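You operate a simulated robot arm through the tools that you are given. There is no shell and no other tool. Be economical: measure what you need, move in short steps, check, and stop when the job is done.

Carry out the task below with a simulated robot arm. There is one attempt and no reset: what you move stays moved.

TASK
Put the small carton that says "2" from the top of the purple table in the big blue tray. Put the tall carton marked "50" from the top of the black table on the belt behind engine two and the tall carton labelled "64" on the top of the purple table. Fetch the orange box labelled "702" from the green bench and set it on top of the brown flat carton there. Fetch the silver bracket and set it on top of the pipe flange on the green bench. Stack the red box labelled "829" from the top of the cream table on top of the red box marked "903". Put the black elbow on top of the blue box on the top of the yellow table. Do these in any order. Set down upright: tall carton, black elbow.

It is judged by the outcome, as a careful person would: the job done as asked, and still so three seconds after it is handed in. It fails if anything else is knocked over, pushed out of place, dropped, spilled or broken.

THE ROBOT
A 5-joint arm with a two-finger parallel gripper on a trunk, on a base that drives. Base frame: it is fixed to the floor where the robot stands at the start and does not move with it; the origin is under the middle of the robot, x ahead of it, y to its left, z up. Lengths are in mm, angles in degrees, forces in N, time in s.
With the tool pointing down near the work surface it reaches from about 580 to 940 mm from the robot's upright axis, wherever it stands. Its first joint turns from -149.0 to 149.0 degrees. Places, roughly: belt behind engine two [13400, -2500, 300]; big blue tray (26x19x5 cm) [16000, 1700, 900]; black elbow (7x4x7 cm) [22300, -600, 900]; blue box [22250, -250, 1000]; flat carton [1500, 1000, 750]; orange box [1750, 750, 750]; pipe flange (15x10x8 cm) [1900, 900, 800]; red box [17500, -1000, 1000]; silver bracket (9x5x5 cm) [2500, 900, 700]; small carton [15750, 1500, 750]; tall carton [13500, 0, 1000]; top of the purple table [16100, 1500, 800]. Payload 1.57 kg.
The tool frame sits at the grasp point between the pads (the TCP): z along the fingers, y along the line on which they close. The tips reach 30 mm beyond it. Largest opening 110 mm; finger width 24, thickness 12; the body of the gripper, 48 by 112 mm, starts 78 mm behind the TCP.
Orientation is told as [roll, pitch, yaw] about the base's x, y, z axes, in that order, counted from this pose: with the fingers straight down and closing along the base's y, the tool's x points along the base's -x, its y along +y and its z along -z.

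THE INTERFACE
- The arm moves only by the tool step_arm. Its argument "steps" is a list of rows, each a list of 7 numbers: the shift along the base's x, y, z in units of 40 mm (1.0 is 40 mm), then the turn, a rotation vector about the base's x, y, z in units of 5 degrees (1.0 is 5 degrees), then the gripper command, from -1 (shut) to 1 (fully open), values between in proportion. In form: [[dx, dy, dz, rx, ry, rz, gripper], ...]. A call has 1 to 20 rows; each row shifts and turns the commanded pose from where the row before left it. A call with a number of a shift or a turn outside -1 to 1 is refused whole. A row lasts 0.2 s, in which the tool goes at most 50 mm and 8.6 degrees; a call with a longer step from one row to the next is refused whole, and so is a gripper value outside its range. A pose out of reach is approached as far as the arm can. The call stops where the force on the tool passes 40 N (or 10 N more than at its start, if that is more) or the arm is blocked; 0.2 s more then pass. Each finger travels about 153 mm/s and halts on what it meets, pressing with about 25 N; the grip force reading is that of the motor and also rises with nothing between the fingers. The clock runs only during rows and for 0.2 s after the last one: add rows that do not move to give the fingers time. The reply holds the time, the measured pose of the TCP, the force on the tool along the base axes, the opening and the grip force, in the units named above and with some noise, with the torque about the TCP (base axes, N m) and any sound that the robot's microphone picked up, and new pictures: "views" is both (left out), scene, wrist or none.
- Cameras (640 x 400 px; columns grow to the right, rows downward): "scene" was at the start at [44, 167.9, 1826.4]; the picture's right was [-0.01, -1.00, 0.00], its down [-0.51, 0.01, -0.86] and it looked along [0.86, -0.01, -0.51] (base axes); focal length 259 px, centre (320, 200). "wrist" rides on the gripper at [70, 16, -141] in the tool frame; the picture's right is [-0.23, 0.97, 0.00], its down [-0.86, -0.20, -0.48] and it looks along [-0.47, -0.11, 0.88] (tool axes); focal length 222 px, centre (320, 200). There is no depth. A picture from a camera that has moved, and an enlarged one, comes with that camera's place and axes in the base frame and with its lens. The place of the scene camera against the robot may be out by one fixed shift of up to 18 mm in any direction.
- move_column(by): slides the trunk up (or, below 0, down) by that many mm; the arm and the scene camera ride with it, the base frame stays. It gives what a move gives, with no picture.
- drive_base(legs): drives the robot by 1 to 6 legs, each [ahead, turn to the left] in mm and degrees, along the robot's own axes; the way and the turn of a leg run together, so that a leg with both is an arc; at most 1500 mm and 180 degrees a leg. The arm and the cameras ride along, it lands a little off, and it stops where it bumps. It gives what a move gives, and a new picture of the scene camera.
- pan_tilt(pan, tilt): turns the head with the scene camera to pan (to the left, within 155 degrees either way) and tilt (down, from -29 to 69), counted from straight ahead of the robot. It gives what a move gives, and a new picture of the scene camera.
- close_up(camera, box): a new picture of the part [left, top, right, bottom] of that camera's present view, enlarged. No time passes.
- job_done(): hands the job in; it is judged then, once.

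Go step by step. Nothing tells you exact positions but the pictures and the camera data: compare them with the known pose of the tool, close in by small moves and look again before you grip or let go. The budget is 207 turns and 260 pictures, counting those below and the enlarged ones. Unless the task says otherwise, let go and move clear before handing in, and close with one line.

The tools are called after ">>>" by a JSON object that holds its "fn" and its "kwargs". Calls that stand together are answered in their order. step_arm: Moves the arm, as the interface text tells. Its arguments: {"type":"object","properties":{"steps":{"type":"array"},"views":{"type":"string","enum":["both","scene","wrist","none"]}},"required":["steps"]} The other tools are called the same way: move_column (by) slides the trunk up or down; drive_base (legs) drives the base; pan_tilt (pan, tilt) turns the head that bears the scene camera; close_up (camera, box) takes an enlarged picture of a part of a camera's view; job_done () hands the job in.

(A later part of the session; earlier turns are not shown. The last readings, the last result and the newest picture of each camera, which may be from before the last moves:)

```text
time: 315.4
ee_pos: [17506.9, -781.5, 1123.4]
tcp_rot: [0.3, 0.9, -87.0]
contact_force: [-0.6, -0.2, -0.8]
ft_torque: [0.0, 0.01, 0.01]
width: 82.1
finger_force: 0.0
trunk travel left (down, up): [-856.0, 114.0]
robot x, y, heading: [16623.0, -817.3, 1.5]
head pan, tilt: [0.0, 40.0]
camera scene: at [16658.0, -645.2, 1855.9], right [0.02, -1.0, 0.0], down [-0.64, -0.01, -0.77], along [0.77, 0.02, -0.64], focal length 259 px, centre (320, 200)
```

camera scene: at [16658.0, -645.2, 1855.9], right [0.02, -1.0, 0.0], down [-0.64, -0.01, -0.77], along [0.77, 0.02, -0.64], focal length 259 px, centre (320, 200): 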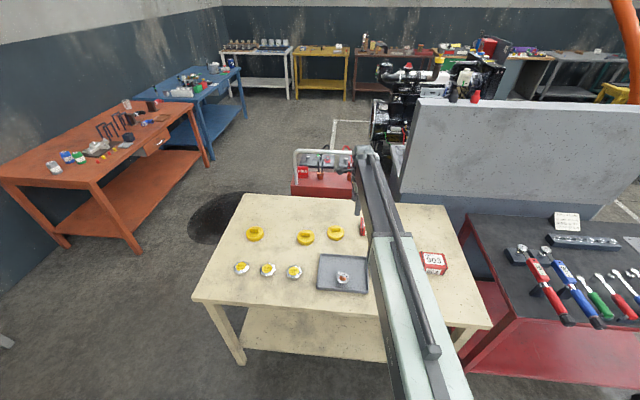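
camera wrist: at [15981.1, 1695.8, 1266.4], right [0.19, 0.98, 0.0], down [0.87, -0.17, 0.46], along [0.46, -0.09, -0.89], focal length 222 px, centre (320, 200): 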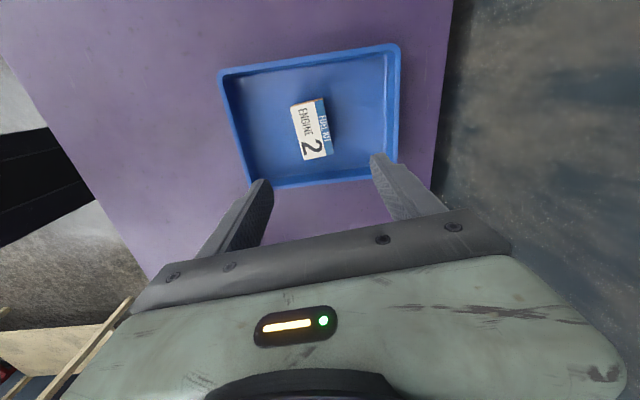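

I'll move up 150 mm and read the labels.

>>> {"fn": "drive_base", "kwargs": {"legs": [[150, 0]]}}

>>> {"fn": "step_arm", "kwargs": {"steps": [[-0.6, 0.8, 0, 0, 0, 0, 1], [-0.6, 0.8, 0, 0, 0, 0, 1], [-0.6, 0.8, 0, 0, 0, 0, 1], [-0.6, 0.8, 0, 0, 0, 0, 1], [-0.6, 0.8, 0, 0, 0, 0, 1], [-0.6, 0.8, 0, 0, 0, 0, 1]], "views": "scene"}}

>>> {"fn": "close_up", "kwargs": {"camera": "scene", "box": [290, 200, 490, 330]}}

```text
time: 316.8
ee_pos: [17657.6, -780.0, 1122.0]
tcp_rot: [0.3, 0.9, -87.2]
contact_force: [1.5, -0.1, 0.1]
ft_torque: [0.02, 0.04, -0.03]
width: 82.5
finger_force: 0.0
trunk travel left (down, up): [-856.0, 114.0]
robot x, y, heading: [16771.6, -811.4, 1.1]
head pan, tilt: [0.0, 40.0]
camera scene: at [16809.6, -641.7, 1856.0], right [0.02, -1.0, 0.0], down [-0.64, -0.01, -0.77], along [0.77, 0.02, -0.64], focal length 259 px, centre (320, 200)
```

scene: 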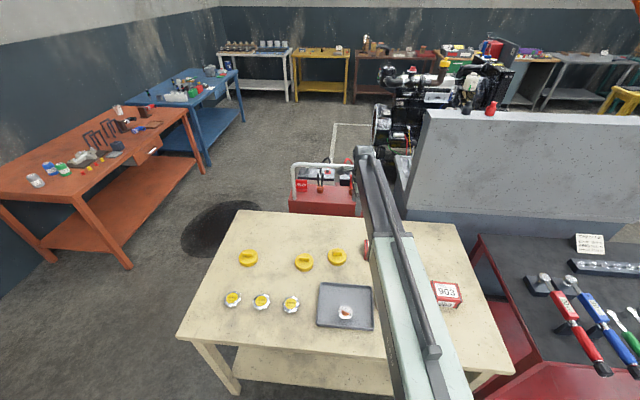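

```text
time: 318.2
ee_pos: [17514.2, -588.1, 1123.6]
tcp_rot: [0.3, 0.8, -87.2]
contact_force: [-0.4, 0.6, 0.1]
ft_torque: [0.03, 0.01, -0.01]
width: 110.2
finger_force: 0.1
trunk travel left (down, up): [-856.0, 114.0]
robot x, y, heading: [16771.5, -814.8, 1.3]
head pan, tilt: [0.0, 40.0]
camera scene: at [16808.1, -641.4, 1856.0], right [0.02, -1.0, 0.0], down [-0.64, -0.01, -0.77], along [0.77, 0.02, -0.64], focal length 259 px, centre (320, 200)
```

scene: 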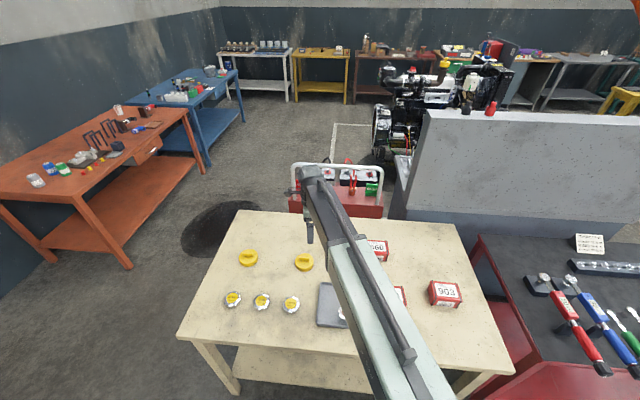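

```text
3.08 times, centred on (390, 265) of scene
camera zoom: at [16808.1, -641.4, 1856.0], right [0.02, -1.0, 0.0], down [-0.64, -0.01, -0.77], along [0.77, 0.02, -0.64], focal length 796 px, centre (105, 0)
```

zoom: 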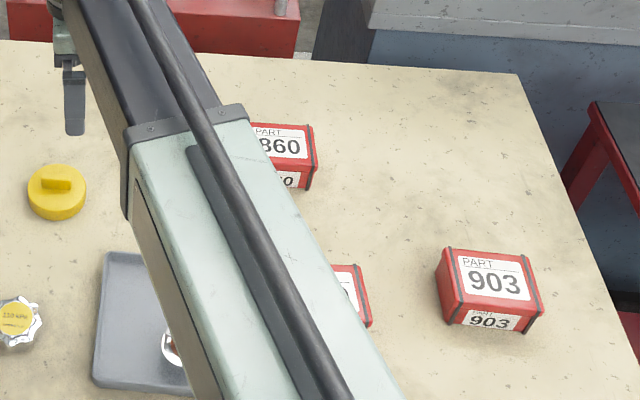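

Boxes are 860 (far), 903 (right) and a third, presumably 829, under the arm near (17370, −915). I'll back 60 mm and move the wrist over that box.

>>> {"fn": "drive_base", "kwargs": {"legs": [[-60, 0]]}}

>>> {"fn": "step_arm", "kwargs": {"steps": [[-0.23, -0.91, 0, 0, 0, 0, 1], [-0.23, -0.91, 0, 0, 0, 0, 1], [-0.23, -0.91, 0, 0, 0, 0, 1], [-0.23, -0.91, 0, 0, 0, 0, 1], [-0.23, -0.91, 0, 0, 0, 0, 1], [-0.23, -0.91, 0, 0, 0, 0, 1], [-0.23, -0.91, 0, 0, 0, 0, 1], [-0.23, -0.91, 0, 0, 0, 0, 1], [-0.23, -0.91, 0, 0, 0, 0, 1]], "views": "wrist"}}

```text
time: 319.1
ee_pos: [17452.3, -589.6, 1123.2]
tcp_rot: [0.4, 0.9, -87.2]
contact_force: [-1.3, 0.2, -0.7]
ft_torque: [0.0, -0.02, -0.01]
width: 109.9
finger_force: 0.1
trunk travel left (down, up): [-856.0, 114.0]
robot x, y, heading: [16710.9, -812.3, 1.3]
head pan, tilt: [0.0, 40.0]
camera scene: at [16746.3, -643.0, 1856.0], right [0.02, -1.0, 0.0], down [-0.64, -0.01, -0.77], along [0.77, 0.02, -0.64], focal length 259 px, centre (320, 200)
```

scene: 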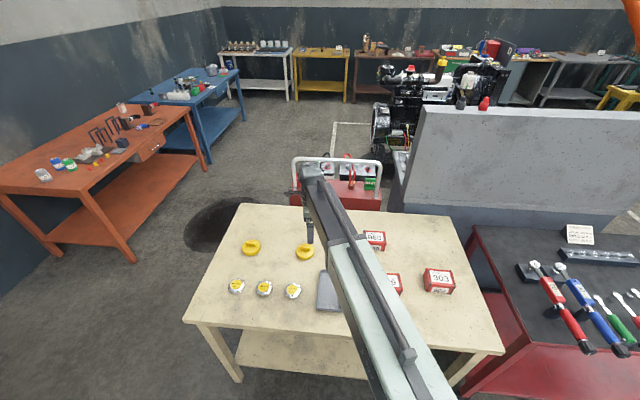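

```text
time: 321.1
ee_pos: [17368.2, -917.7, 1123.7]
tcp_rot: [0.3, 0.8, -87.1]
contact_force: [-0.5, 0.0, 0.4]
ft_torque: [-0.02, -0.03, -0.01]
width: 110.0
finger_force: 0.0
trunk travel left (down, up): [-856.0, 114.0]
robot x, y, heading: [16710.9, -813.1, 1.3]
head pan, tilt: [0.0, 40.0]
camera wrist: at [17381.4, -848.9, 1266.6], right [0.98, -0.18, 0.0], down [-0.16, -0.87, 0.46], along [-0.08, -0.46, -0.89], focal length 222 px, centre (320, 200)
```

wrist: 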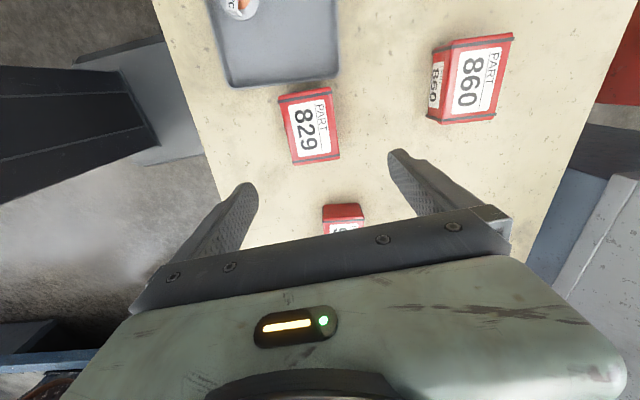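

829 confirmed at about (17358, −910), nearly square. I'll align and lower.

>>> {"fn": "step_arm", "kwargs": {"steps": [[-0.26, 0.19, 0, 0, 0, -0.62, 1], [0, 0, 0, 0, 0, 0, 1]], "views": "none"}}

>>> {"fn": "move_column", "kwargs": {"by": -160}}

>>> {"fn": "step_arm", "kwargs": {"steps": [[0, 0, 0, 0, 0, 0, 1]], "views": "wrist"}}

```text
time: 321.8
ee_pos: [17359.5, -908.9, 1123.7]
tcp_rot: [0.3, 0.9, -90.4]
contact_force: [-0.5, -0.1, 1.3]
ft_torque: [-0.01, 0.01, 0.04]
width: 109.9
finger_force: 0.0
trunk travel left (down, up): [-856.0, 114.0]
robot x, y, heading: [16713.6, -812.4, 1.6]
head pan, tilt: [0.0, 40.0]
```

```text
time: 323.6
ee_pos: [17359.5, -909.1, 964.0]
tcp_rot: [0.3, 0.7, -90.2]
contact_force: [-0.5, -0.1, -0.3]
ft_torque: [-0.01, 0.0, -0.01]
width: 110.0
finger_force: 0.1
trunk travel left (down, up): [-696.0, 274.0]
robot x, y, heading: [16713.0, -814.4, 1.3]
head pan, tilt: [0.0, 40.0]
```

```text
time: 324.0
ee_pos: [17359.5, -909.1, 962.5]
tcp_rot: [0.3, 1.0, -90.2]
contact_force: [-0.1, -0.1, 0.4]
ft_torque: [-0.01, -0.01, 0.01]
width: 110.0
finger_force: 0.0
trunk travel left (down, up): [-696.0, 274.0]
robot x, y, heading: [16709.2, -813.9, 1.2]
head pan, tilt: [0.0, 40.0]
camera wrist: at [17376.0, -842.1, 1106.6], right [0.97, -0.23, 0.0], down [-0.21, -0.86, 0.46], along [-0.11, -0.45, -0.89], focal length 222 px, centre (320, 200)
```

wrist: 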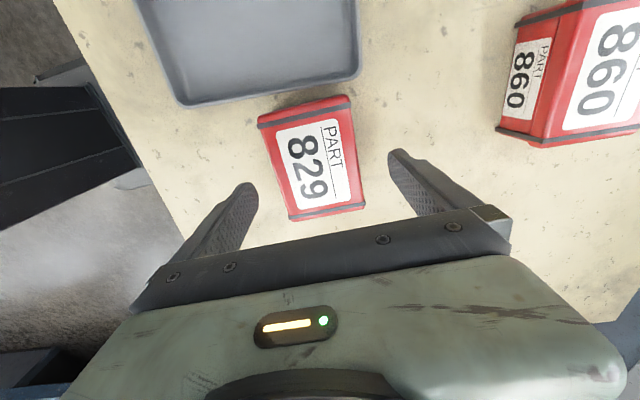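

Centred. I'll lower and grip.

>>> {"fn": "step_arm", "kwargs": {"steps": [[0, 0.08, 0, 0, 0, 0, 1]], "views": "none"}}

>>> {"fn": "move_column", "kwargs": {"by": -68}}

>>> {"fn": "step_arm", "kwargs": {"steps": [[0, 0, 0, 0, 0, 0, 0.6], [0, 0, 0, 0, 0, 0, 0.2], [0, 0, 0, 0, 0, 0, -0.5], [0, 0, 0, 0, 0, 0, -1], [0, 0, 0, 0, 0, 0, -1]], "views": "wrist"}}

```text
time: 324.4
ee_pos: [17360.2, -905.4, 962.6]
tcp_rot: [0.3, 0.9, -90.4]
contact_force: [0.6, 0.4, -0.7]
ft_torque: [0.02, -0.02, -0.01]
width: 110.0
finger_force: 0.1
trunk travel left (down, up): [-696.0, 274.0]
robot x, y, heading: [16716.6, -814.2, 1.4]
head pan, tilt: [0.0, 40.0]
```

```text
time: 325.4
ee_pos: [17358.7, -908.4, 895.4]
tcp_rot: [0.2, 0.9, -90.3]
contact_force: [0.4, 0.6, 0.1]
ft_torque: [0.0, 0.0, 0.05]
width: 110.1
finger_force: 0.1
trunk travel left (down, up): [-628.0, 342.0]
robot x, y, heading: [16712.3, -812.0, 1.6]
head pan, tilt: [0.0, 40.0]
```

```text
time: 326.6
ee_pos: [17359.4, -906.0, 895.1]
tcp_rot: [0.4, 0.9, -90.3]
contact_force: [4.5, -0.3, 7.3]
ft_torque: [0.03, 0.29, -0.04]
width: 80.3
finger_force: 24.9
trunk travel left (down, up): [-628.0, 342.0]
robot x, y, heading: [16711.3, -811.8, 1.4]
head pan, tilt: [0.0, 40.0]
camera wrist: at [17375.6, -839.0, 1038.7], right [0.97, -0.23, 0.0], down [-0.21, -0.86, 0.46], along [-0.11, -0.45, -0.89], focal length 222 px, centre (320, 200)
```

wrist: 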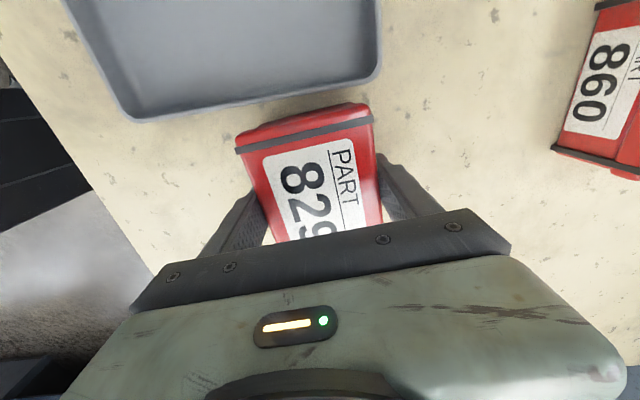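

829 is gripped. I'll lift and pass beyond the 903 to view it with the wrist camera.

>>> {"fn": "move_column", "kwargs": {"by": 150}}

>>> {"fn": "step_arm", "kwargs": {"steps": [[0.08, -1, 0, 0, 0, 0, -1], [0.08, -1, 0, 0, 0, 0, -1], [0.08, -1, 0, 0, 0, 0, -1], [0.08, -1, 0, 0, 0, 0, -1], [0.08, -1, 0, 0, 0, 0, -1], [0.08, -1, 0, 0, 0, 0, -1], [0.08, -1, 0, 0, 0, 0, -1], [0.08, -1, 0, 0, 0, 0, -1], [0, 0, 0, 0, 0, 0, -1]], "views": "both"}}

```text
time: 328.4
ee_pos: [17360.5, -906.1, 1045.6]
tcp_rot: [0.4, 0.9, -90.2]
contact_force: [-0.3, -0.1, -3.9]
ft_torque: [0.03, -0.02, -0.02]
width: 79.8
finger_force: 24.6
trunk travel left (down, up): [-778.0, 192.0]
robot x, y, heading: [16714.6, -810.9, 1.5]
head pan, tilt: [0.0, 40.0]
```

```text
time: 330.4
ee_pos: [17383.5, -1229.0, 1044.9]
tcp_rot: [0.2, 0.9, -90.1]
contact_force: [-0.1, 0.1, -4.8]
ft_torque: [0.01, 0.02, 0.0]
width: 79.9
finger_force: 25.1
trunk travel left (down, up): [-778.0, 192.0]
robot x, y, heading: [16713.0, -813.2, 1.3]
head pan, tilt: [0.0, 40.0]
camera scene: at [16748.0, -643.7, 1778.1], right [0.02, -1.0, 0.0], down [-0.64, -0.01, -0.77], along [0.77, 0.02, -0.64], focal length 259 px, centre (320, 200)
camera wrist: at [17400.4, -1161.4, 1188.2], right [0.97, -0.23, 0.0], down [-0.21, -0.86, 0.46], along [-0.11, -0.45, -0.89], focal length 222 px, centre (320, 200)
```

scene: 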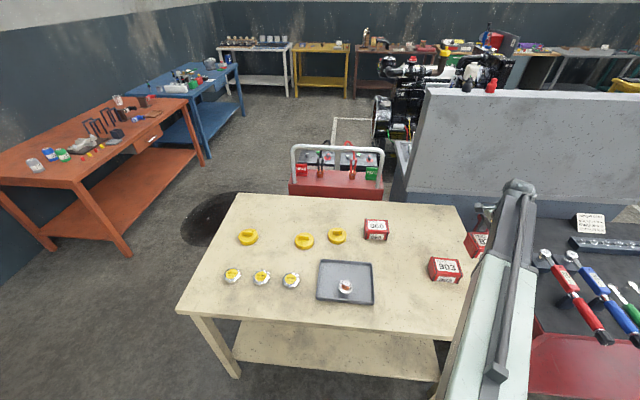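
wrist: 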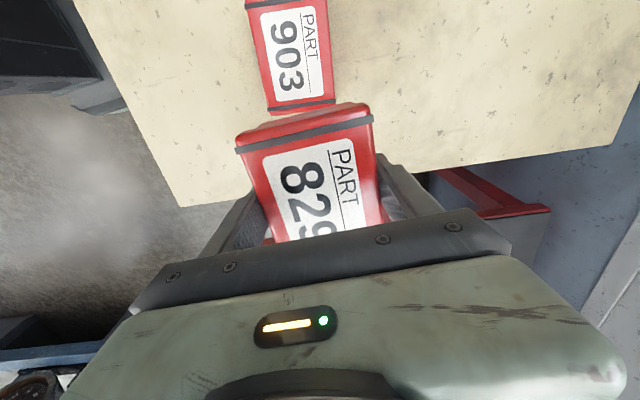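

The 903 is centred near (17377, −1128), yaw −5°. I'll come back over it and align.

>>> {"fn": "step_arm", "kwargs": {"steps": [[-0.055, 0.84, 0, 0, 0, -0.33, -1], [-0.055, 0.84, 0, 0, 0, -0.33, -1], [-0.055, 0.84, 0, 0, 0, -0.33, -1], [0, 0, 0, 0, 0, 0, -1]], "views": "none"}}

>>> {"fn": "move_column", "kwargs": {"by": -65}}

>>> {"fn": "step_arm", "kwargs": {"steps": [[0, 0, 0, 0, 0, 0, -1]], "views": "both"}}

>>> {"fn": "close_up", "kwargs": {"camera": "scene", "box": [380, 210, 520, 310]}}

```text
time: 331.4
ee_pos: [17377.8, -1124.7, 1044.4]
tcp_rot: [0.4, 0.9, -95.3]
contact_force: [-0.9, 0.2, -4.0]
ft_torque: [-0.04, 0.02, 0.0]
width: 79.8
finger_force: 25.0
trunk travel left (down, up): [-778.0, 192.0]
robot x, y, heading: [16713.1, -814.9, 1.1]
head pan, tilt: [0.0, 40.0]
```

```text
time: 332.4
ee_pos: [17378.7, -1124.8, 979.4]
tcp_rot: [0.3, 0.9, -95.1]
contact_force: [-1.1, -0.4, -5.2]
ft_torque: [0.01, 0.0, -0.01]
width: 79.7
finger_force: 25.2
trunk travel left (down, up): [-713.0, 257.0]
robot x, y, heading: [16710.2, -814.1, 1.1]
head pan, tilt: [0.0, 40.0]
```

```text
time: 332.8
ee_pos: [17379.1, -1125.2, 980.9]
tcp_rot: [0.3, 0.9, -95.2]
contact_force: [0.2, 0.0, -4.8]
ft_torque: [0.01, 0.01, 0.01]
width: 80.0
finger_force: 25.5
trunk travel left (down, up): [-713.0, 257.0]
robot x, y, heading: [16714.7, -807.8, 1.3]
head pan, tilt: [0.0, 40.0]
camera scene: at [16748.1, -643.3, 1713.0], right [0.02, -1.0, 0.0], down [-0.64, -0.01, -0.77], along [0.77, 0.02, -0.64], focal length 259 px, centre (320, 200)
camera wrist: at [17401.3, -1059.4, 1123.3], right [0.95, -0.31, 0.0], down [-0.28, -0.84, 0.46], along [-0.14, -0.44, -0.89], focal length 222 px, centre (320, 200)
```

scene: 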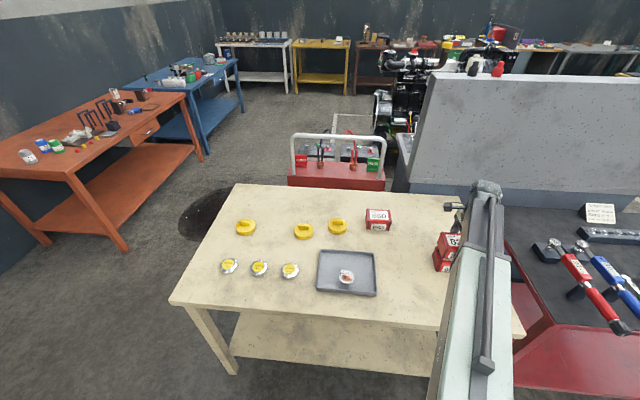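
wrist: 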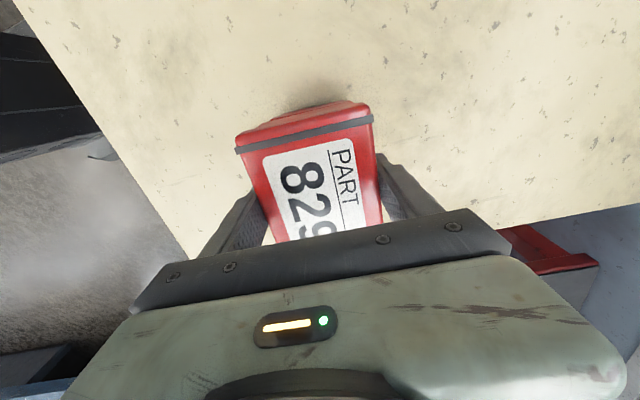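

```text
4.00 times, centred on (450, 260) of scene
camera zoom: at [16748.1, -643.3, 1713.0], right [0.02, -1.0, 0.0], down [-0.64, -0.01, -0.77], along [0.77, 0.02, -0.64], focal length 1035 px, centre (-200, -40)
```

zoom: 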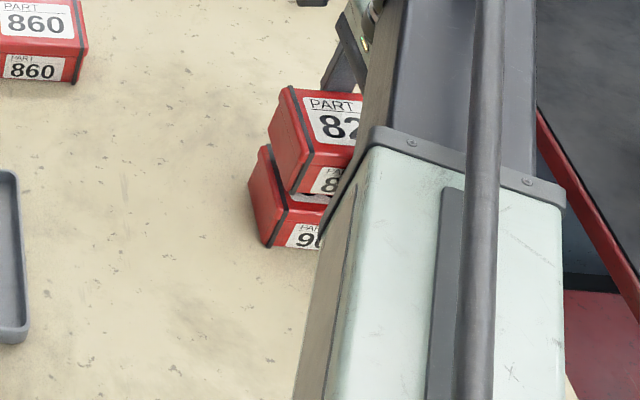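

Aligned above 903 with a small gap. I'll lower gently.

>>> {"fn": "move_column", "kwargs": {"by": -18}}

>>> {"fn": "move_column", "kwargs": {"by": -6}}

>>> {"fn": "move_column", "kwargs": {"by": -5}}

>>> {"fn": "close_up", "kwargs": {"camera": "scene", "box": [400, 220, 490, 290]}}

```text
time: 333.5
ee_pos: [17378.9, -1124.6, 962.2]
tcp_rot: [0.3, 0.9, -95.3]
contact_force: [-0.1, 0.2, -4.7]
ft_torque: [0.0, 0.01, 0.02]
width: 79.7
finger_force: 25.1
trunk travel left (down, up): [-695.0, 275.0]
robot x, y, heading: [16713.7, -809.1, 1.3]
head pan, tilt: [0.0, 40.0]
```

```text
time: 334.0
ee_pos: [17378.4, -1124.8, 955.8]
tcp_rot: [0.4, 0.9, -95.1]
contact_force: [0.4, -0.4, -4.2]
ft_torque: [0.03, 0.05, -0.02]
width: 79.7
finger_force: 24.5
trunk travel left (down, up): [-689.0, 281.0]
robot x, y, heading: [16714.0, -816.8, 1.3]
head pan, tilt: [0.0, 40.0]
```

```text
time: 334.6
ee_pos: [17378.0, -1124.6, 952.2]
tcp_rot: [0.3, 0.9, -95.3]
contact_force: [-1.2, 0.5, 13.7]
ft_torque: [0.07, 0.72, -0.06]
width: 79.8
finger_force: 25.1
trunk travel left (down, up): [-684.0, 286.0]
robot x, y, heading: [16713.1, -813.4, 1.4]
head pan, tilt: [0.0, 40.0]
```

```text
5.71 times, centred on (445, 255) of scene
camera zoom: at [16746.2, -642.4, 1684.1], right [0.02, -1.0, 0.0], down [-0.64, -0.01, -0.77], along [0.77, 0.02, -0.64], focal length 1479 px, centre (-394, -114)
```

zoom: 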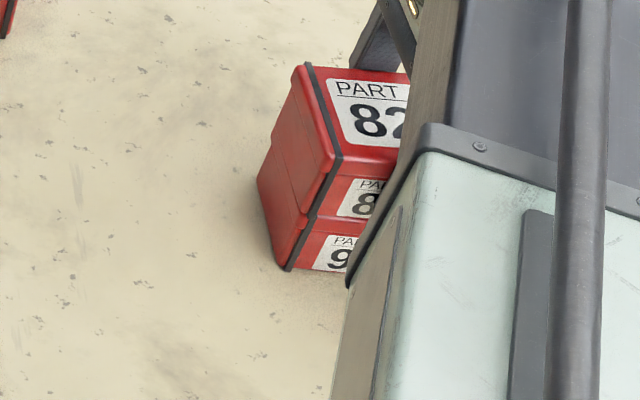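

Stacked squarely. I'll release and lift.

>>> {"fn": "step_arm", "kwargs": {"steps": [[0, 0, 0, 0, 0, 0, 0.6], [0, 0, 0, 0, 0, 0, 0.9], [0, 0, 0, 0, 0, 0, 1], [0, 0, 0, 0, 0, 0, 1]], "views": "none"}}

>>> {"fn": "move_column", "kwargs": {"by": 210}}

>>> {"fn": "step_arm", "kwargs": {"steps": [[0, 0, 0, 0, 0, 0, 1]], "views": "wrist"}}

```text
time: 335.6
ee_pos: [17378.7, -1125.5, 952.9]
tcp_rot: [0.3, 0.9, -95.2]
contact_force: [-0.2, -0.6, -0.1]
ft_torque: [0.02, -0.04, -0.01]
width: 109.9
finger_force: 0.0
trunk travel left (down, up): [-684.0, 286.0]
robot x, y, heading: [16712.3, -815.3, 1.1]
head pan, tilt: [0.0, 40.0]
```

```text
time: 337.8
ee_pos: [17379.0, -1125.0, 1161.8]
tcp_rot: [0.3, 0.9, -95.2]
contact_force: [0.2, -0.1, 0.5]
ft_torque: [-0.02, -0.01, 0.0]
width: 110.1
finger_force: 0.0
trunk travel left (down, up): [-894.0, 76.0]
robot x, y, heading: [16714.2, -813.3, 1.4]
head pan, tilt: [0.0, 40.0]
```

```text
time: 338.2
ee_pos: [17378.1, -1124.2, 1160.7]
tcp_rot: [0.3, 1.0, -95.2]
contact_force: [0.1, -0.2, -1.0]
ft_torque: [-0.01, 0.03, -0.01]
width: 110.1
finger_force: 0.1
trunk travel left (down, up): [-894.0, 76.0]
robot x, y, heading: [16713.0, -811.1, 1.1]
head pan, tilt: [0.0, 40.0]
camera wrist: at [17401.0, -1059.2, 1304.5], right [0.95, -0.31, 0.0], down [-0.28, -0.84, 0.46], along [-0.14, -0.44, -0.89], focal length 222 px, centre (320, 200)
```

wrist: 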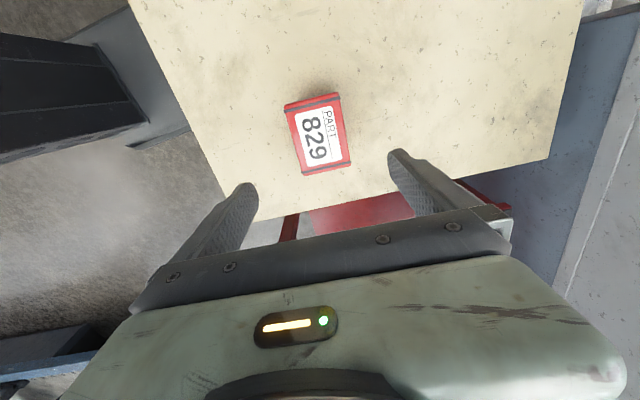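

All good. Last is the elbow on the yellow table at the far end. I'll centre the arm and drive around the cream table's left side.

>>> {"fn": "step_arm", "kwargs": {"steps": [[0.2, 0.97, 0, 0, 0, 0, 0], [0.2, 0.97, 0, 0, 0, 0, 0], [0.2, 0.97, 0, 0, 0, 0, 0], [0.2, 0.97, 0, 0, 0, 0, 0], [0.2, 0.97, 0, 0, 0, 0, 0], [0.2, 0.97, 0, 0, 0, 0, 0], [0.2, 0.97, 0, 0, 0, 0, 0], [0.2, 0.97, 0, 0, 0, 0, 0]], "views": "none"}}

>>> {"fn": "drive_base", "kwargs": {"legs": [[-300, 0], [0, 74], [1100, 0], [0, -75], [1400, 0]]}}

```text
time: 340.0
ee_pos: [17441.4, -813.3, 1160.9]
tcp_rot: [0.2, 0.8, -95.2]
contact_force: [0.0, -0.1, -0.1]
ft_torque: [0.01, 0.01, -0.02]
width: 55.1
finger_force: 0.3
trunk travel left (down, up): [-894.0, 76.0]
robot x, y, heading: [16712.2, -812.9, 1.5]
head pan, tilt: [0.0, 40.0]
```

```text
time: 360.3
ee_pos: [18826.6, 196.1, 1160.9]
tcp_rot: [0.3, 0.9, -96.8]
contact_force: [-0.5, -0.3, 0.5]
ft_torque: [0.03, -0.03, 0.01]
width: 55.1
finger_force: 0.1
trunk travel left (down, up): [-894.0, 76.0]
robot x, y, heading: [18094.5, 221.0, -0.6]
head pan, tilt: [0.0, 40.0]
camera scene: at [18137.8, 391.0, 1894.0], right [-0.01, -1.0, 0.0], down [-0.64, 0.01, -0.77], along [0.77, -0.01, -0.64], focal length 259 px, centre (320, 200)
```

scene: 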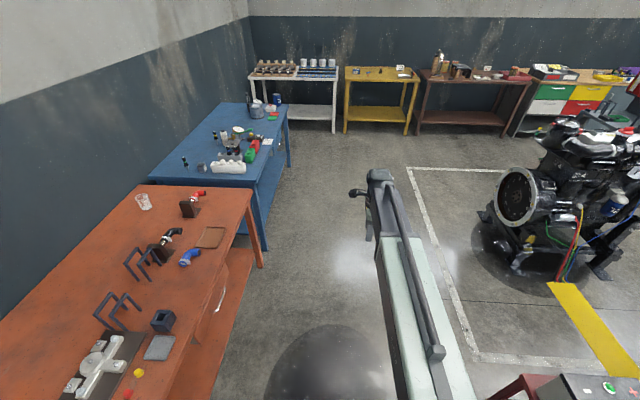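

The path is clear. I'll drive toward the yellow table, stopping at about x≈21300.

>>> {"fn": "drive_base", "kwargs": {"legs": [[0, -10.5], [1100, 0], [1100, 0], [1060, 0], [0, 11]]}}

>>> {"fn": "close_up", "kwargs": {"camera": "scene", "box": [180, 60, 480, 260]}}

```text
time: 377.6
ee_pos: [22019.9, -404.6, 1160.4]
tcp_rot: [0.4, 0.9, -96.0]
contact_force: [-0.1, -0.5, -1.4]
ft_torque: [0.02, -0.01, 0.0]
width: 54.9
finger_force: 0.0
trunk travel left (down, up): [-894.0, 76.0]
robot x, y, heading: [21289.8, -389.6, -0.3]
head pan, tilt: [0.0, 40.0]
camera scene: at [21330.6, -221.0, 1894.0], right [-0.01, -1.0, 0.0], down [-0.64, 0.01, -0.77], along [0.77, -0.01, -0.64], focal length 259 px, centre (320, 200)
```

scene: 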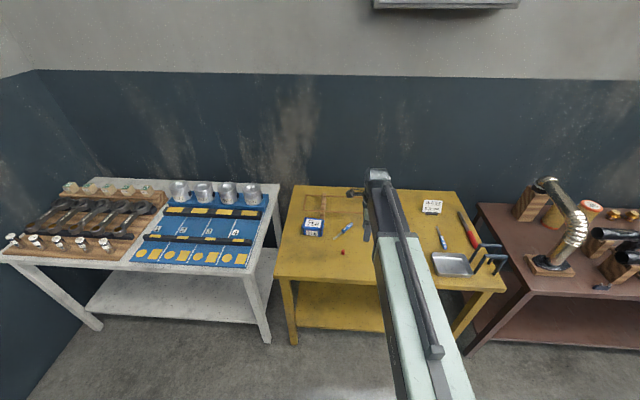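

```text
2.00 times, centred on (330, 160) of scene
camera zoom: at [21330.6, -221.0, 1894.0], right [-0.01, -1.0, 0.0], down [-0.64, 0.01, -0.77], along [0.77, -0.01, -0.64], focal length 518 px, centre (300, 280)
```

zoom: 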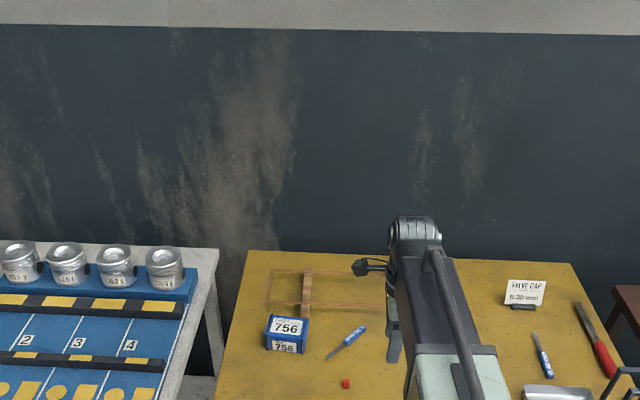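

Blue box 756 is visible near (22330, −205). The elbow is hidden by the arm, so I'll swing the arm left and look.

>>> {"fn": "step_arm", "kwargs": {"steps": [[-0.25, 1, 0, 0, 0, 0, 1], [-0.25, 1, 0, 0, 0, 0, 1], [-0.25, 1, 0, 0, 0, 0, 1], [-0.25, 1, 0, 0, 0, 0, 1], [-0.25, 1, 0, 0, 0, 0, 1], [-0.25, 1, 0, 0, 0, 0, 1], [-0.25, 1, 0, 0, 0, 0, 1], [-0.25, 1, 0, 0, 0, 0, 1], [-0.25, 1, 0, 0, 0, 0, 1]], "views": "none"}}

>>> {"fn": "close_up", "kwargs": {"camera": "scene", "box": [270, 170, 510, 310]}}

```text
time: 379.6
ee_pos: [21926.9, -43.7, 1162.1]
tcp_rot: [0.3, 0.8, -96.0]
contact_force: [-0.4, 0.0, -0.4]
ft_torque: [-0.01, 0.04, 0.01]
width: 110.1
finger_force: 0.0
trunk travel left (down, up): [-894.0, 76.0]
robot x, y, heading: [21289.5, -390.5, -0.4]
head pan, tilt: [0.0, 40.0]
```

```text
2.67 times, centred on (390, 240) of scene
camera zoom: at [21329.7, -220.6, 1893.9], right [-0.01, -1.0, 0.0], down [-0.64, 0.0, -0.77], along [0.77, -0.01, -0.64], focal length 690 px, centre (133, 93)
```

zoom: 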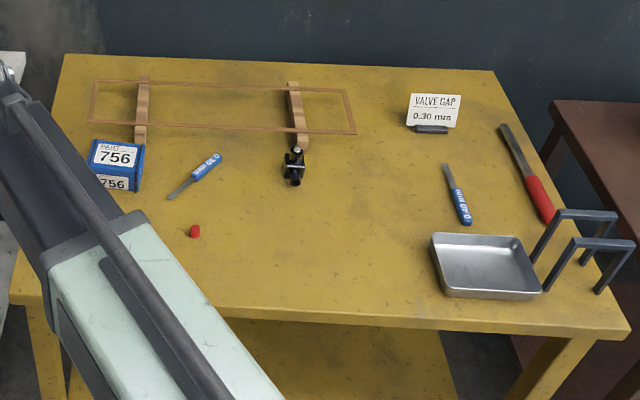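

>>> {"fn": "close_up", "kwargs": {"camera": "scene", "box": [350, 190, 410, 245]}}

>>> {"fn": "close_up", "kwargs": {"camera": "scene", "box": [295, 190, 365, 250]}}

```text
7.27 times, centred on (380, 218) of scene
camera zoom: at [21329.7, -220.6, 1893.9], right [-0.01, -1.0, 0.0], down [-0.64, 0.0, -0.77], along [0.77, -0.01, -0.64], focal length 1883 px, centre (-116, 73)
```

zoom: 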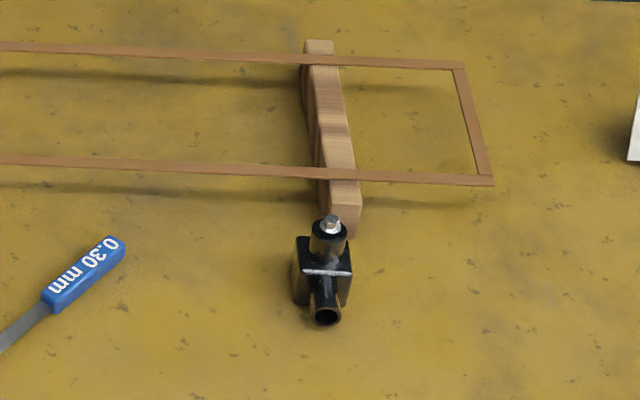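

```text
6.67 times, centred on (330, 220) of scene
camera zoom: at [21329.7, -220.6, 1893.9], right [-0.01, -1.0, 0.0], down [-0.64, 0.0, -0.77], along [0.77, -0.01, -0.64], focal length 1726 px, centre (253, 67)
```

zoom: 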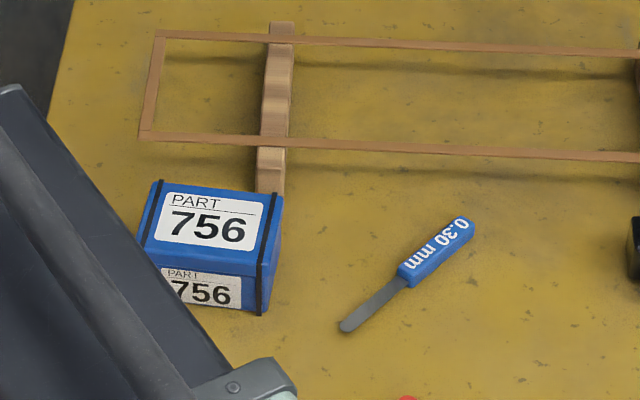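

The elbow stands near (22326, −564), outlet toward us and a wooden block close behind. I'll drive in 290 mm, spin the tool to yaw 0 and move over it.

>>> {"fn": "drive_base", "kwargs": {"legs": [[290, 0]]}}

>>> {"fn": "step_arm", "kwargs": {"steps": [[0.136, -0.65, 0, 0, 0, 0.96, 0.3], [0.136, -0.65, 0, 0, 0, 0.96, 0.3], [0.136, -0.65, 0, 0, 0, 0.96, 0.3], [0.136, -0.65, 0, 0, 0, 0.96, 0.3], [0.136, -0.65, 0, 0, 0, 0.96, 0.3], [0.136, -0.65, 0, 0, 0, 0.96, 0.3], [0.136, -0.65, 0, 0, 0, 0.96, 0.3], [0.136, -0.65, 0, 0, 0, 0.96, 0.3], [0.136, -0.65, 0, 0, 0, 0.96, 0.3], [0.136, -0.65, 0, 0, 0, 0.96, 0.3], [0.136, -0.65, 0, 0, 0, 0.96, 0.3], [0.136, -0.65, 0, 0, 0, 0.96, 0.3], [0.136, -0.65, 0, 0, 0, 0.96, 0.3], [0.136, -0.65, 0, 0, 0, 0.96, 0.3], [0.136, -0.65, 0, 0, 0, 0.96, 0.3], [0.136, -0.65, 0, 0, 0, 0.96, 0.3], [0.136, -0.65, 0, 0, 0, 0.96, 0.3], [0.136, -0.65, 0, 0, 0, 0.96, 0.3], [0.136, -0.65, 0, 0, 0, 0.96, 0.3], [0.136, -0.65, 0, 0, 0, 0.96, 0.3]], "views": "wrist"}}

```text
time: 381.6
ee_pos: [22222.6, -46.9, 1161.5]
tcp_rot: [0.3, 0.9, -95.9]
contact_force: [0.4, 0.0, 0.3]
ft_torque: [0.04, 0.02, 0.03]
width: 109.9
finger_force: 0.0
trunk travel left (down, up): [-894.0, 76.0]
robot x, y, heading: [21585.0, -393.1, -0.7]
head pan, tilt: [0.0, 40.0]
camera scene: at [21624.1, -223.4, 1894.0], right [-0.01, -1.0, 0.0], down [-0.64, 0.01, -0.77], along [0.77, -0.01, -0.64], focal length 259 px, centre (320, 200)
```

scene: 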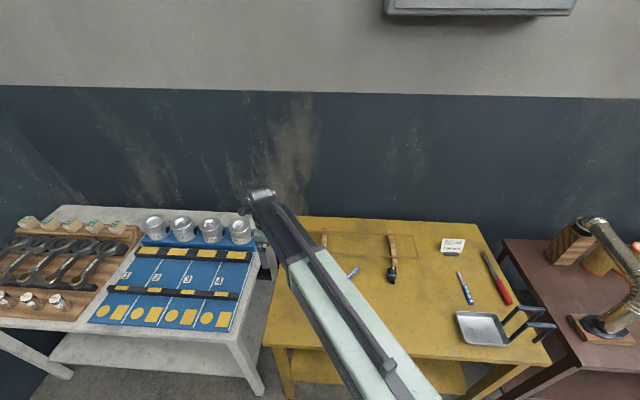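

```text
time: 385.9
ee_pos: [22330.6, -566.6, 1161.5]
tcp_rot: [0.3, 0.9, 0.2]
contact_force: [-0.4, -1.2, 0.8]
ft_torque: [-0.02, -0.01, -0.03]
width: 71.4
finger_force: 0.0
trunk travel left (down, up): [-894.0, 76.0]
robot x, y, heading: [21585.5, -390.4, -0.5]
head pan, tilt: [0.0, 40.0]
camera wrist: at [22263.6, -552.0, 1304.5], right [0.22, 0.97, 0.0], down [0.86, -0.2, 0.46], along [0.45, -0.1, -0.89], focal length 222 px, centre (320, 200)
```

wrist: 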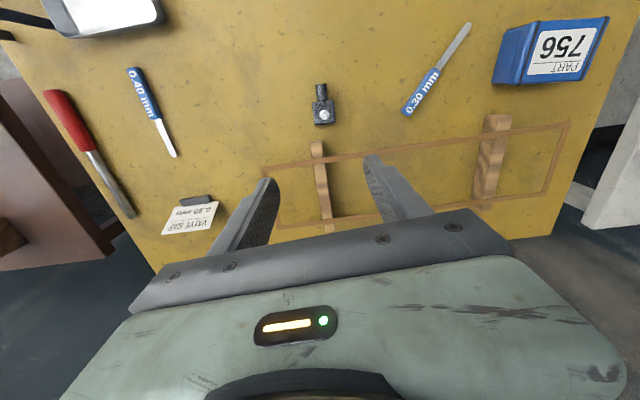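

The elbow's body is near (22309, −554). I'll correct and lower.

>>> {"fn": "step_arm", "kwargs": {"steps": [[-0.55, 0.3, 0, 0, 0, 0, 0.3]], "views": "none"}}

>>> {"fn": "move_column", "kwargs": {"by": -180}}

>>> {"fn": "step_arm", "kwargs": {"steps": [[0, 0, 0, 0, 0, 0, 0.3]], "views": "wrist"}}

>>> {"fn": "close_up", "kwargs": {"camera": "wrist", "box": [250, 50, 410, 210]}}

```text
time: 386.2
ee_pos: [22307.5, -554.8, 1161.2]
tcp_rot: [0.3, 0.8, 0.0]
contact_force: [0.2, 0.0, 0.3]
ft_torque: [0.0, -0.02, -0.04]
width: 71.6
finger_force: 0.0
trunk travel left (down, up): [-894.0, 76.0]
robot x, y, heading: [21585.5, -392.9, -0.5]
head pan, tilt: [0.0, 40.0]
```

```text
time: 388.2
ee_pos: [22308.9, -553.4, 981.4]
tcp_rot: [0.3, 1.0, 0.1]
contact_force: [-0.2, 0.1, 0.9]
ft_torque: [0.04, 0.0, 0.02]
width: 71.2
finger_force: 0.0
trunk travel left (down, up): [-714.0, 256.0]
robot x, y, heading: [21581.8, -390.5, -0.7]
head pan, tilt: [0.0, 40.0]
```

```text
time: 388.6
ee_pos: [22308.2, -555.0, 981.9]
tcp_rot: [0.3, 1.0, 0.1]
contact_force: [-0.6, 0.3, -0.1]
ft_torque: [-0.02, 0.02, -0.01]
width: 71.3
finger_force: 0.1
trunk travel left (down, up): [-714.0, 256.0]
robot x, y, heading: [21583.0, -393.4, -0.9]
head pan, tilt: [0.0, 40.0]
camera wrist: at [22242.0, -539.4, 1124.6], right [0.23, 0.97, 0.0], down [0.86, -0.2, 0.46], along [0.45, -0.1, -0.89], focal length 222 px, centre (320, 200)
```

wrist: 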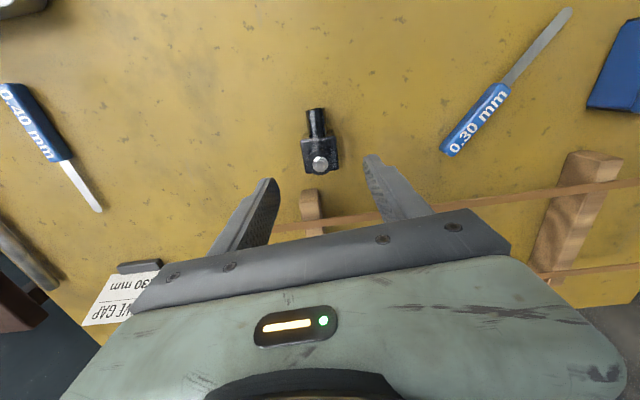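

```text
2.50 times, centred on (330, 130) of wrist
camera zoom: at [22242.0, -539.4, 1124.6], right [0.23, 0.97, 0.0], down [0.86, -0.2, 0.46], along [0.45, -0.1, -0.89], focal length 555 px, centre (295, 375)
```

zoom: 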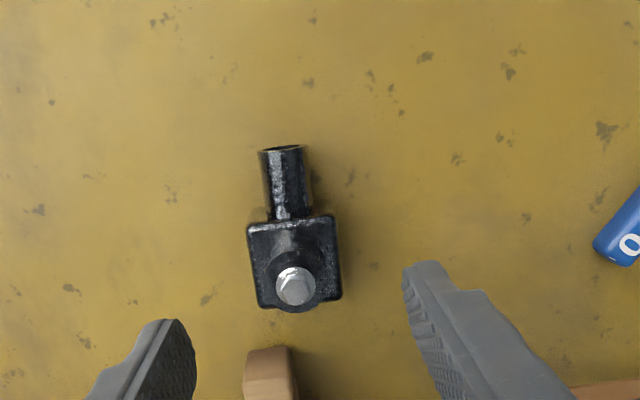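

The elbow's yaw is about −7°. I'll align the tool and lower to the body.

>>> {"fn": "step_arm", "kwargs": {"steps": [[0.02, 0.04, 0, 0, 0, -0.72, 0.3], [0, 0, 0, 0, 0, -0.72, 0.3]], "views": "none"}}

>>> {"fn": "move_column", "kwargs": {"by": -78}}

>>> {"fn": "step_arm", "kwargs": {"steps": [[0, 0, 0, 0, 0, 0, 0.3]], "views": "both"}}

```text
time: 389.2
ee_pos: [22309.6, -552.2, 981.0]
tcp_rot: [0.3, 0.9, -7.1]
contact_force: [-0.2, -0.5, 0.0]
ft_torque: [0.0, 0.01, 0.02]
width: 71.4
finger_force: 0.2
trunk travel left (down, up): [-714.0, 256.0]
robot x, y, heading: [21585.6, -394.3, -0.7]
head pan, tilt: [0.0, 40.0]
```

```text
time: 390.4
ee_pos: [22308.9, -552.6, 903.0]
tcp_rot: [0.2, 0.9, -7.1]
contact_force: [0.3, 0.1, -0.3]
ft_torque: [-0.02, -0.01, -0.03]
width: 71.6
finger_force: 0.1
trunk travel left (down, up): [-636.0, 334.0]
robot x, y, heading: [21583.0, -390.8, -0.3]
head pan, tilt: [0.0, 40.0]
```

```text
time: 390.8
ee_pos: [22309.0, -553.3, 901.6]
tcp_rot: [0.4, 0.9, -7.1]
contact_force: [-0.6, 0.8, 0.0]
ft_torque: [-0.03, 0.0, 0.0]
width: 71.6
finger_force: 0.1
trunk travel left (down, up): [-636.0, 334.0]
robot x, y, heading: [21585.6, -391.8, -0.5]
head pan, tilt: [0.0, 40.0]
camera scene: at [21623.3, -223.6, 1636.0], right [-0.01, -1.0, 0.0], down [-0.64, 0.01, -0.77], along [0.77, -0.01, -0.64], focal length 259 px, centre (320, 200)
camera wrist: at [22245.6, -529.2, 1046.6], right [0.35, 0.94, 0.0], down [0.83, -0.31, 0.46], along [0.44, -0.16, -0.89], focal length 222 px, centre (320, 200)
```

scene: 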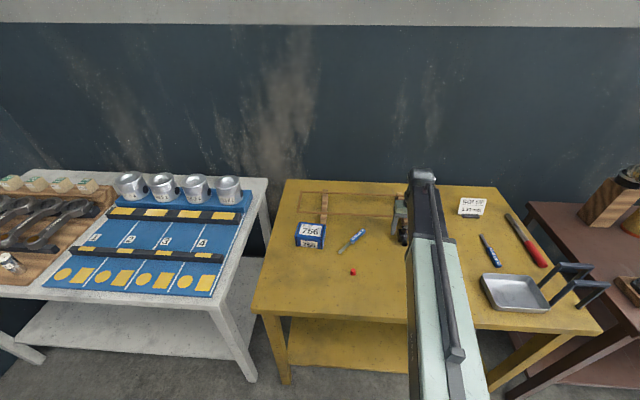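
wrist: 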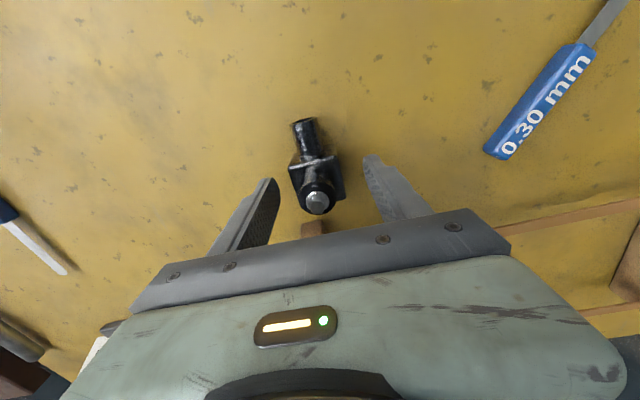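

Bolt is right at the tool axis. I'll go down a bit more and grip.

>>> {"fn": "move_column", "kwargs": {"by": -10}}

>>> {"fn": "move_column", "kwargs": {"by": -5}}

>>> {"fn": "step_arm", "kwargs": {"steps": [[0, 0, 0, 0, 0, 0, 0.1], [0, 0, 0, 0, 0, 0, -0.1], [0, 0, 0, 0, 0, 0, -0.3], [0, 0, 0, 0, 0, 0, -0.6], [0, 0, 0, 0, 0, 0, -1], [0, 0, 0, 0, 0, 0, -1]], "views": "wrist"}}

>>> {"fn": "close_up", "kwargs": {"camera": "wrist", "box": [240, 90, 400, 230]}}

```text
time: 391.4
ee_pos: [22310.2, -552.7, 891.9]
tcp_rot: [0.2, 0.9, -7.2]
contact_force: [0.0, 0.1, 0.3]
ft_torque: [-0.01, -0.01, -0.02]
width: 71.4
finger_force: 0.0
trunk travel left (down, up): [-626.0, 344.0]
robot x, y, heading: [21585.1, -390.5, -0.5]
head pan, tilt: [0.0, 40.0]
```

```text
time: 391.9
ee_pos: [22310.1, -552.5, 889.5]
tcp_rot: [0.2, 0.9, -7.1]
contact_force: [-0.2, 0.6, -1.0]
ft_torque: [0.02, 0.0, 0.02]
width: 71.5
finger_force: 0.0
trunk travel left (down, up): [-621.0, 349.0]
robot x, y, heading: [21584.2, -389.8, -0.4]
head pan, tilt: [0.0, 40.0]
```

```text
time: 393.3
ee_pos: [22309.0, -552.2, 888.4]
tcp_rot: [0.3, 0.8, -7.1]
contact_force: [0.5, -2.2, 1.6]
ft_torque: [-0.16, 0.03, -0.01]
width: 39.7
finger_force: 24.3
trunk travel left (down, up): [-621.0, 349.0]
robot x, y, heading: [21578.3, -389.7, -0.5]
head pan, tilt: [0.0, 40.0]
camera wrist: at [22245.5, -529.4, 1031.6], right [0.35, 0.94, 0.0], down [0.83, -0.31, 0.46], along [0.44, -0.16, -0.89], focal length 222 px, centre (320, 200)
```

wrist: 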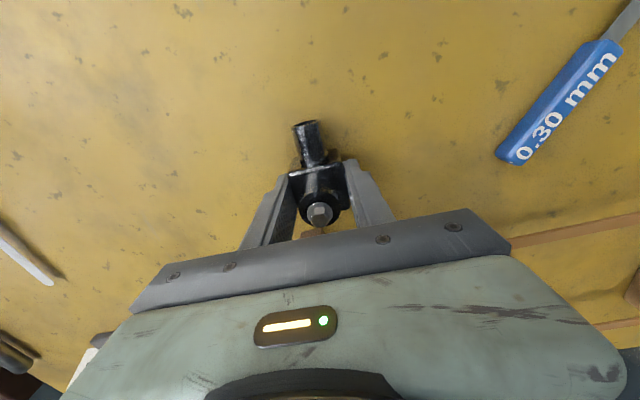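

```text
2.86 times, centred on (320, 160) of wrist
camera zoom: at [22245.5, -529.4, 1031.6], right [0.35, 0.94, 0.0], down [0.83, -0.31, 0.46], along [0.44, -0.16, -0.89], focal length 635 px, centre (320, 314)
```

zoom: 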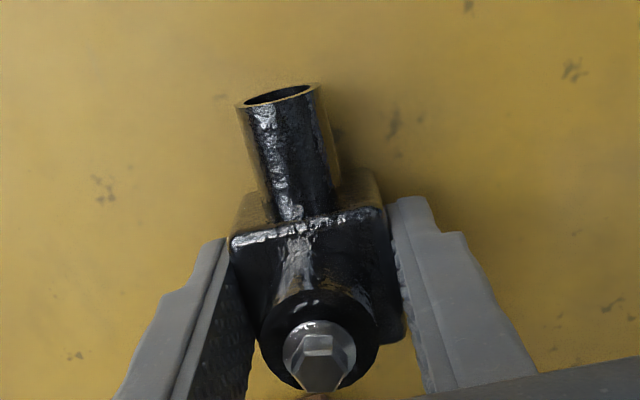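

The elbow is gripped (39.7 mm). I'll lift and move near the blue box for a view.

>>> {"fn": "move_column", "kwargs": {"by": 140}}

>>> {"fn": "step_arm", "kwargs": {"steps": [[0.2, 1, 0, 0, 0, 0, -1], [0.2, 1, 0, 0, 0, 0, -1], [0.2, 1, 0, 0, 0, 0, -1], [0.2, 1, 0, 0, 0, 0, -1], [0.2, 1, 0, 0, 0, 0, -1], [0.2, 1, 0, 0, 0, 0, -1], [0.2, 1, 0, 0, 0, 0, -1], [0.2, 0.8, 0, 0, 0, 0, -1], [0, 0, 0, 0, 0, 0, -1]], "views": "wrist"}}

```text
time: 395.0
ee_pos: [22311.3, -552.6, 1027.4]
tcp_rot: [0.3, 0.9, -7.0]
contact_force: [0.0, 0.4, -3.6]
ft_torque: [-0.01, 0.0, 0.04]
width: 39.9
finger_force: 24.9
trunk travel left (down, up): [-761.0, 209.0]
robot x, y, heading: [21581.8, -394.5, -0.9]
head pan, tilt: [0.0, 40.0]
```

```text
time: 397.0
ee_pos: [22373.4, -241.3, 1029.6]
tcp_rot: [0.3, 0.9, -7.1]
contact_force: [-0.7, 0.0, -3.8]
ft_torque: [-0.01, -0.01, -0.04]
width: 39.7
finger_force: 24.6
trunk travel left (down, up): [-761.0, 209.0]
robot x, y, heading: [21578.8, -395.4, -0.5]
head pan, tilt: [0.0, 40.0]
camera wrist: at [22309.1, -217.7, 1171.3], right [0.35, 0.94, 0.0], down [0.83, -0.31, 0.46], along [0.44, -0.16, -0.89], focal length 222 px, centre (320, 200)
```

wrist: 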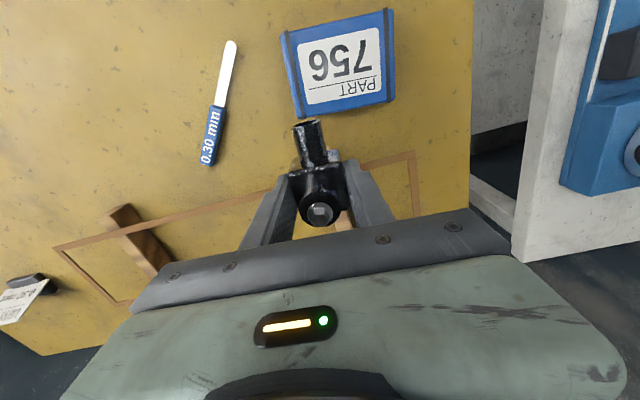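

Box 756's top is centred at about (22304, −192). I'll move the elbow over it and lower partway.

>>> {"fn": "step_arm", "kwargs": {"steps": [[-0.79, 0.6, 0, 0, 0, 0, -1], [-0.79, 0.6, 0, 0, 0, 0, -1], [0, 0, 0, 0, 0, -0.6, -1]], "views": "none"}}

>>> {"fn": "move_column", "kwargs": {"by": -62}}

>>> {"fn": "step_arm", "kwargs": {"steps": [[0, 0, 0, 0, 0, 0, -1]], "views": "both"}}

>>> {"fn": "close_up", "kwargs": {"camera": "scene", "box": [250, 170, 390, 290]}}

```text
time: 397.8
ee_pos: [22310.0, -193.5, 1028.8]
tcp_rot: [0.3, 1.0, -10.1]
contact_force: [0.4, -0.3, -2.8]
ft_torque: [0.0, -0.05, 0.01]
width: 39.5
finger_force: 24.3
trunk travel left (down, up): [-761.0, 209.0]
robot x, y, heading: [21580.4, -392.7, -0.5]
head pan, tilt: [0.0, 40.0]
```

```text
time: 398.8
ee_pos: [22309.3, -195.1, 966.5]
tcp_rot: [0.3, 0.9, -10.1]
contact_force: [0.3, 0.2, -2.8]
ft_torque: [-0.01, -0.03, 0.0]
width: 39.5
finger_force: 25.2
trunk travel left (down, up): [-699.0, 271.0]
robot x, y, heading: [21585.0, -389.7, -0.5]
head pan, tilt: [0.0, 40.0]
```

```text
time: 399.2
ee_pos: [22309.6, -193.2, 966.7]
tcp_rot: [0.3, 0.9, -10.1]
contact_force: [1.0, 0.4, -3.3]
ft_torque: [-0.02, -0.03, 0.02]
width: 39.8
finger_force: 24.7
trunk travel left (down, up): [-699.0, 271.0]
robot x, y, heading: [21581.2, -392.0, -0.5]
head pan, tilt: [0.0, 40.0]
camera scene: at [21623.6, -223.4, 1699.0], right [-0.01, -1.0, 0.0], down [-0.64, 0.01, -0.77], along [0.77, -0.01, -0.64], focal length 259 px, centre (320, 200)
camera wrist: at [22247.3, -166.5, 1109.4], right [0.39, 0.92, 0.0], down [0.81, -0.35, 0.46], along [0.43, -0.18, -0.89], focal length 222 px, centre (320, 200)
```

scene: 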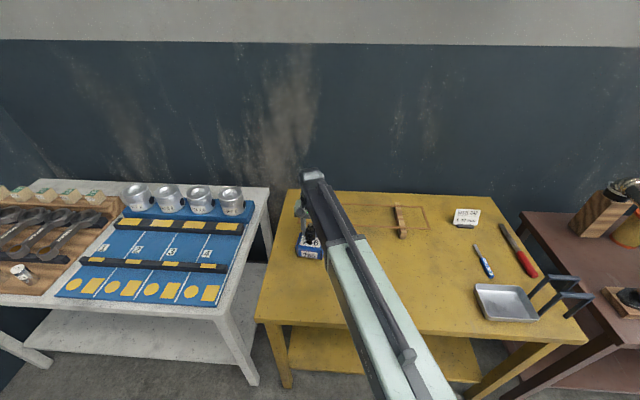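
wrist: 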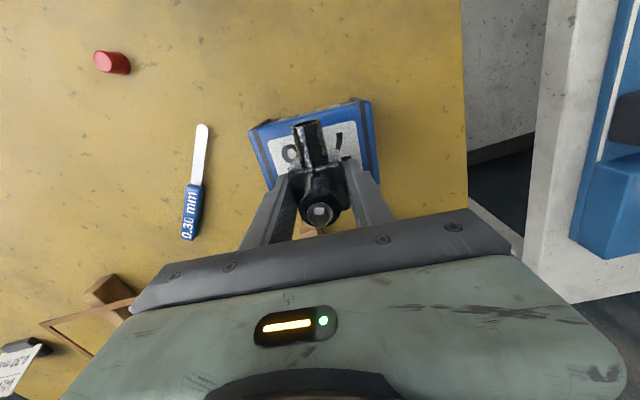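

```text
3.33 times, centred on (320, 230) of scene
camera zoom: at [21623.6, -223.4, 1699.0], right [-0.01, -1.0, 0.0], down [-0.64, 0.01, -0.77], along [0.77, -0.01, -0.64], focal length 863 px, centre (320, 100)
```

zoom: 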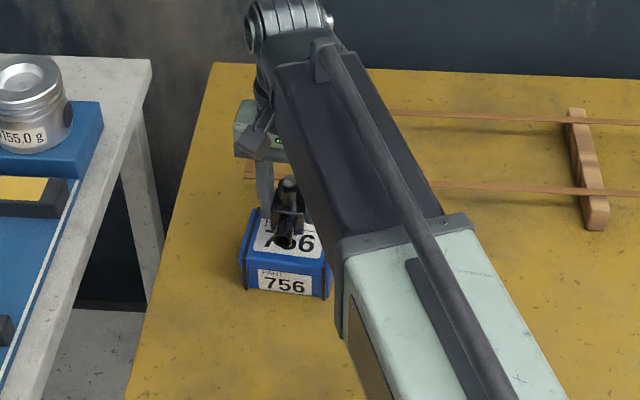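

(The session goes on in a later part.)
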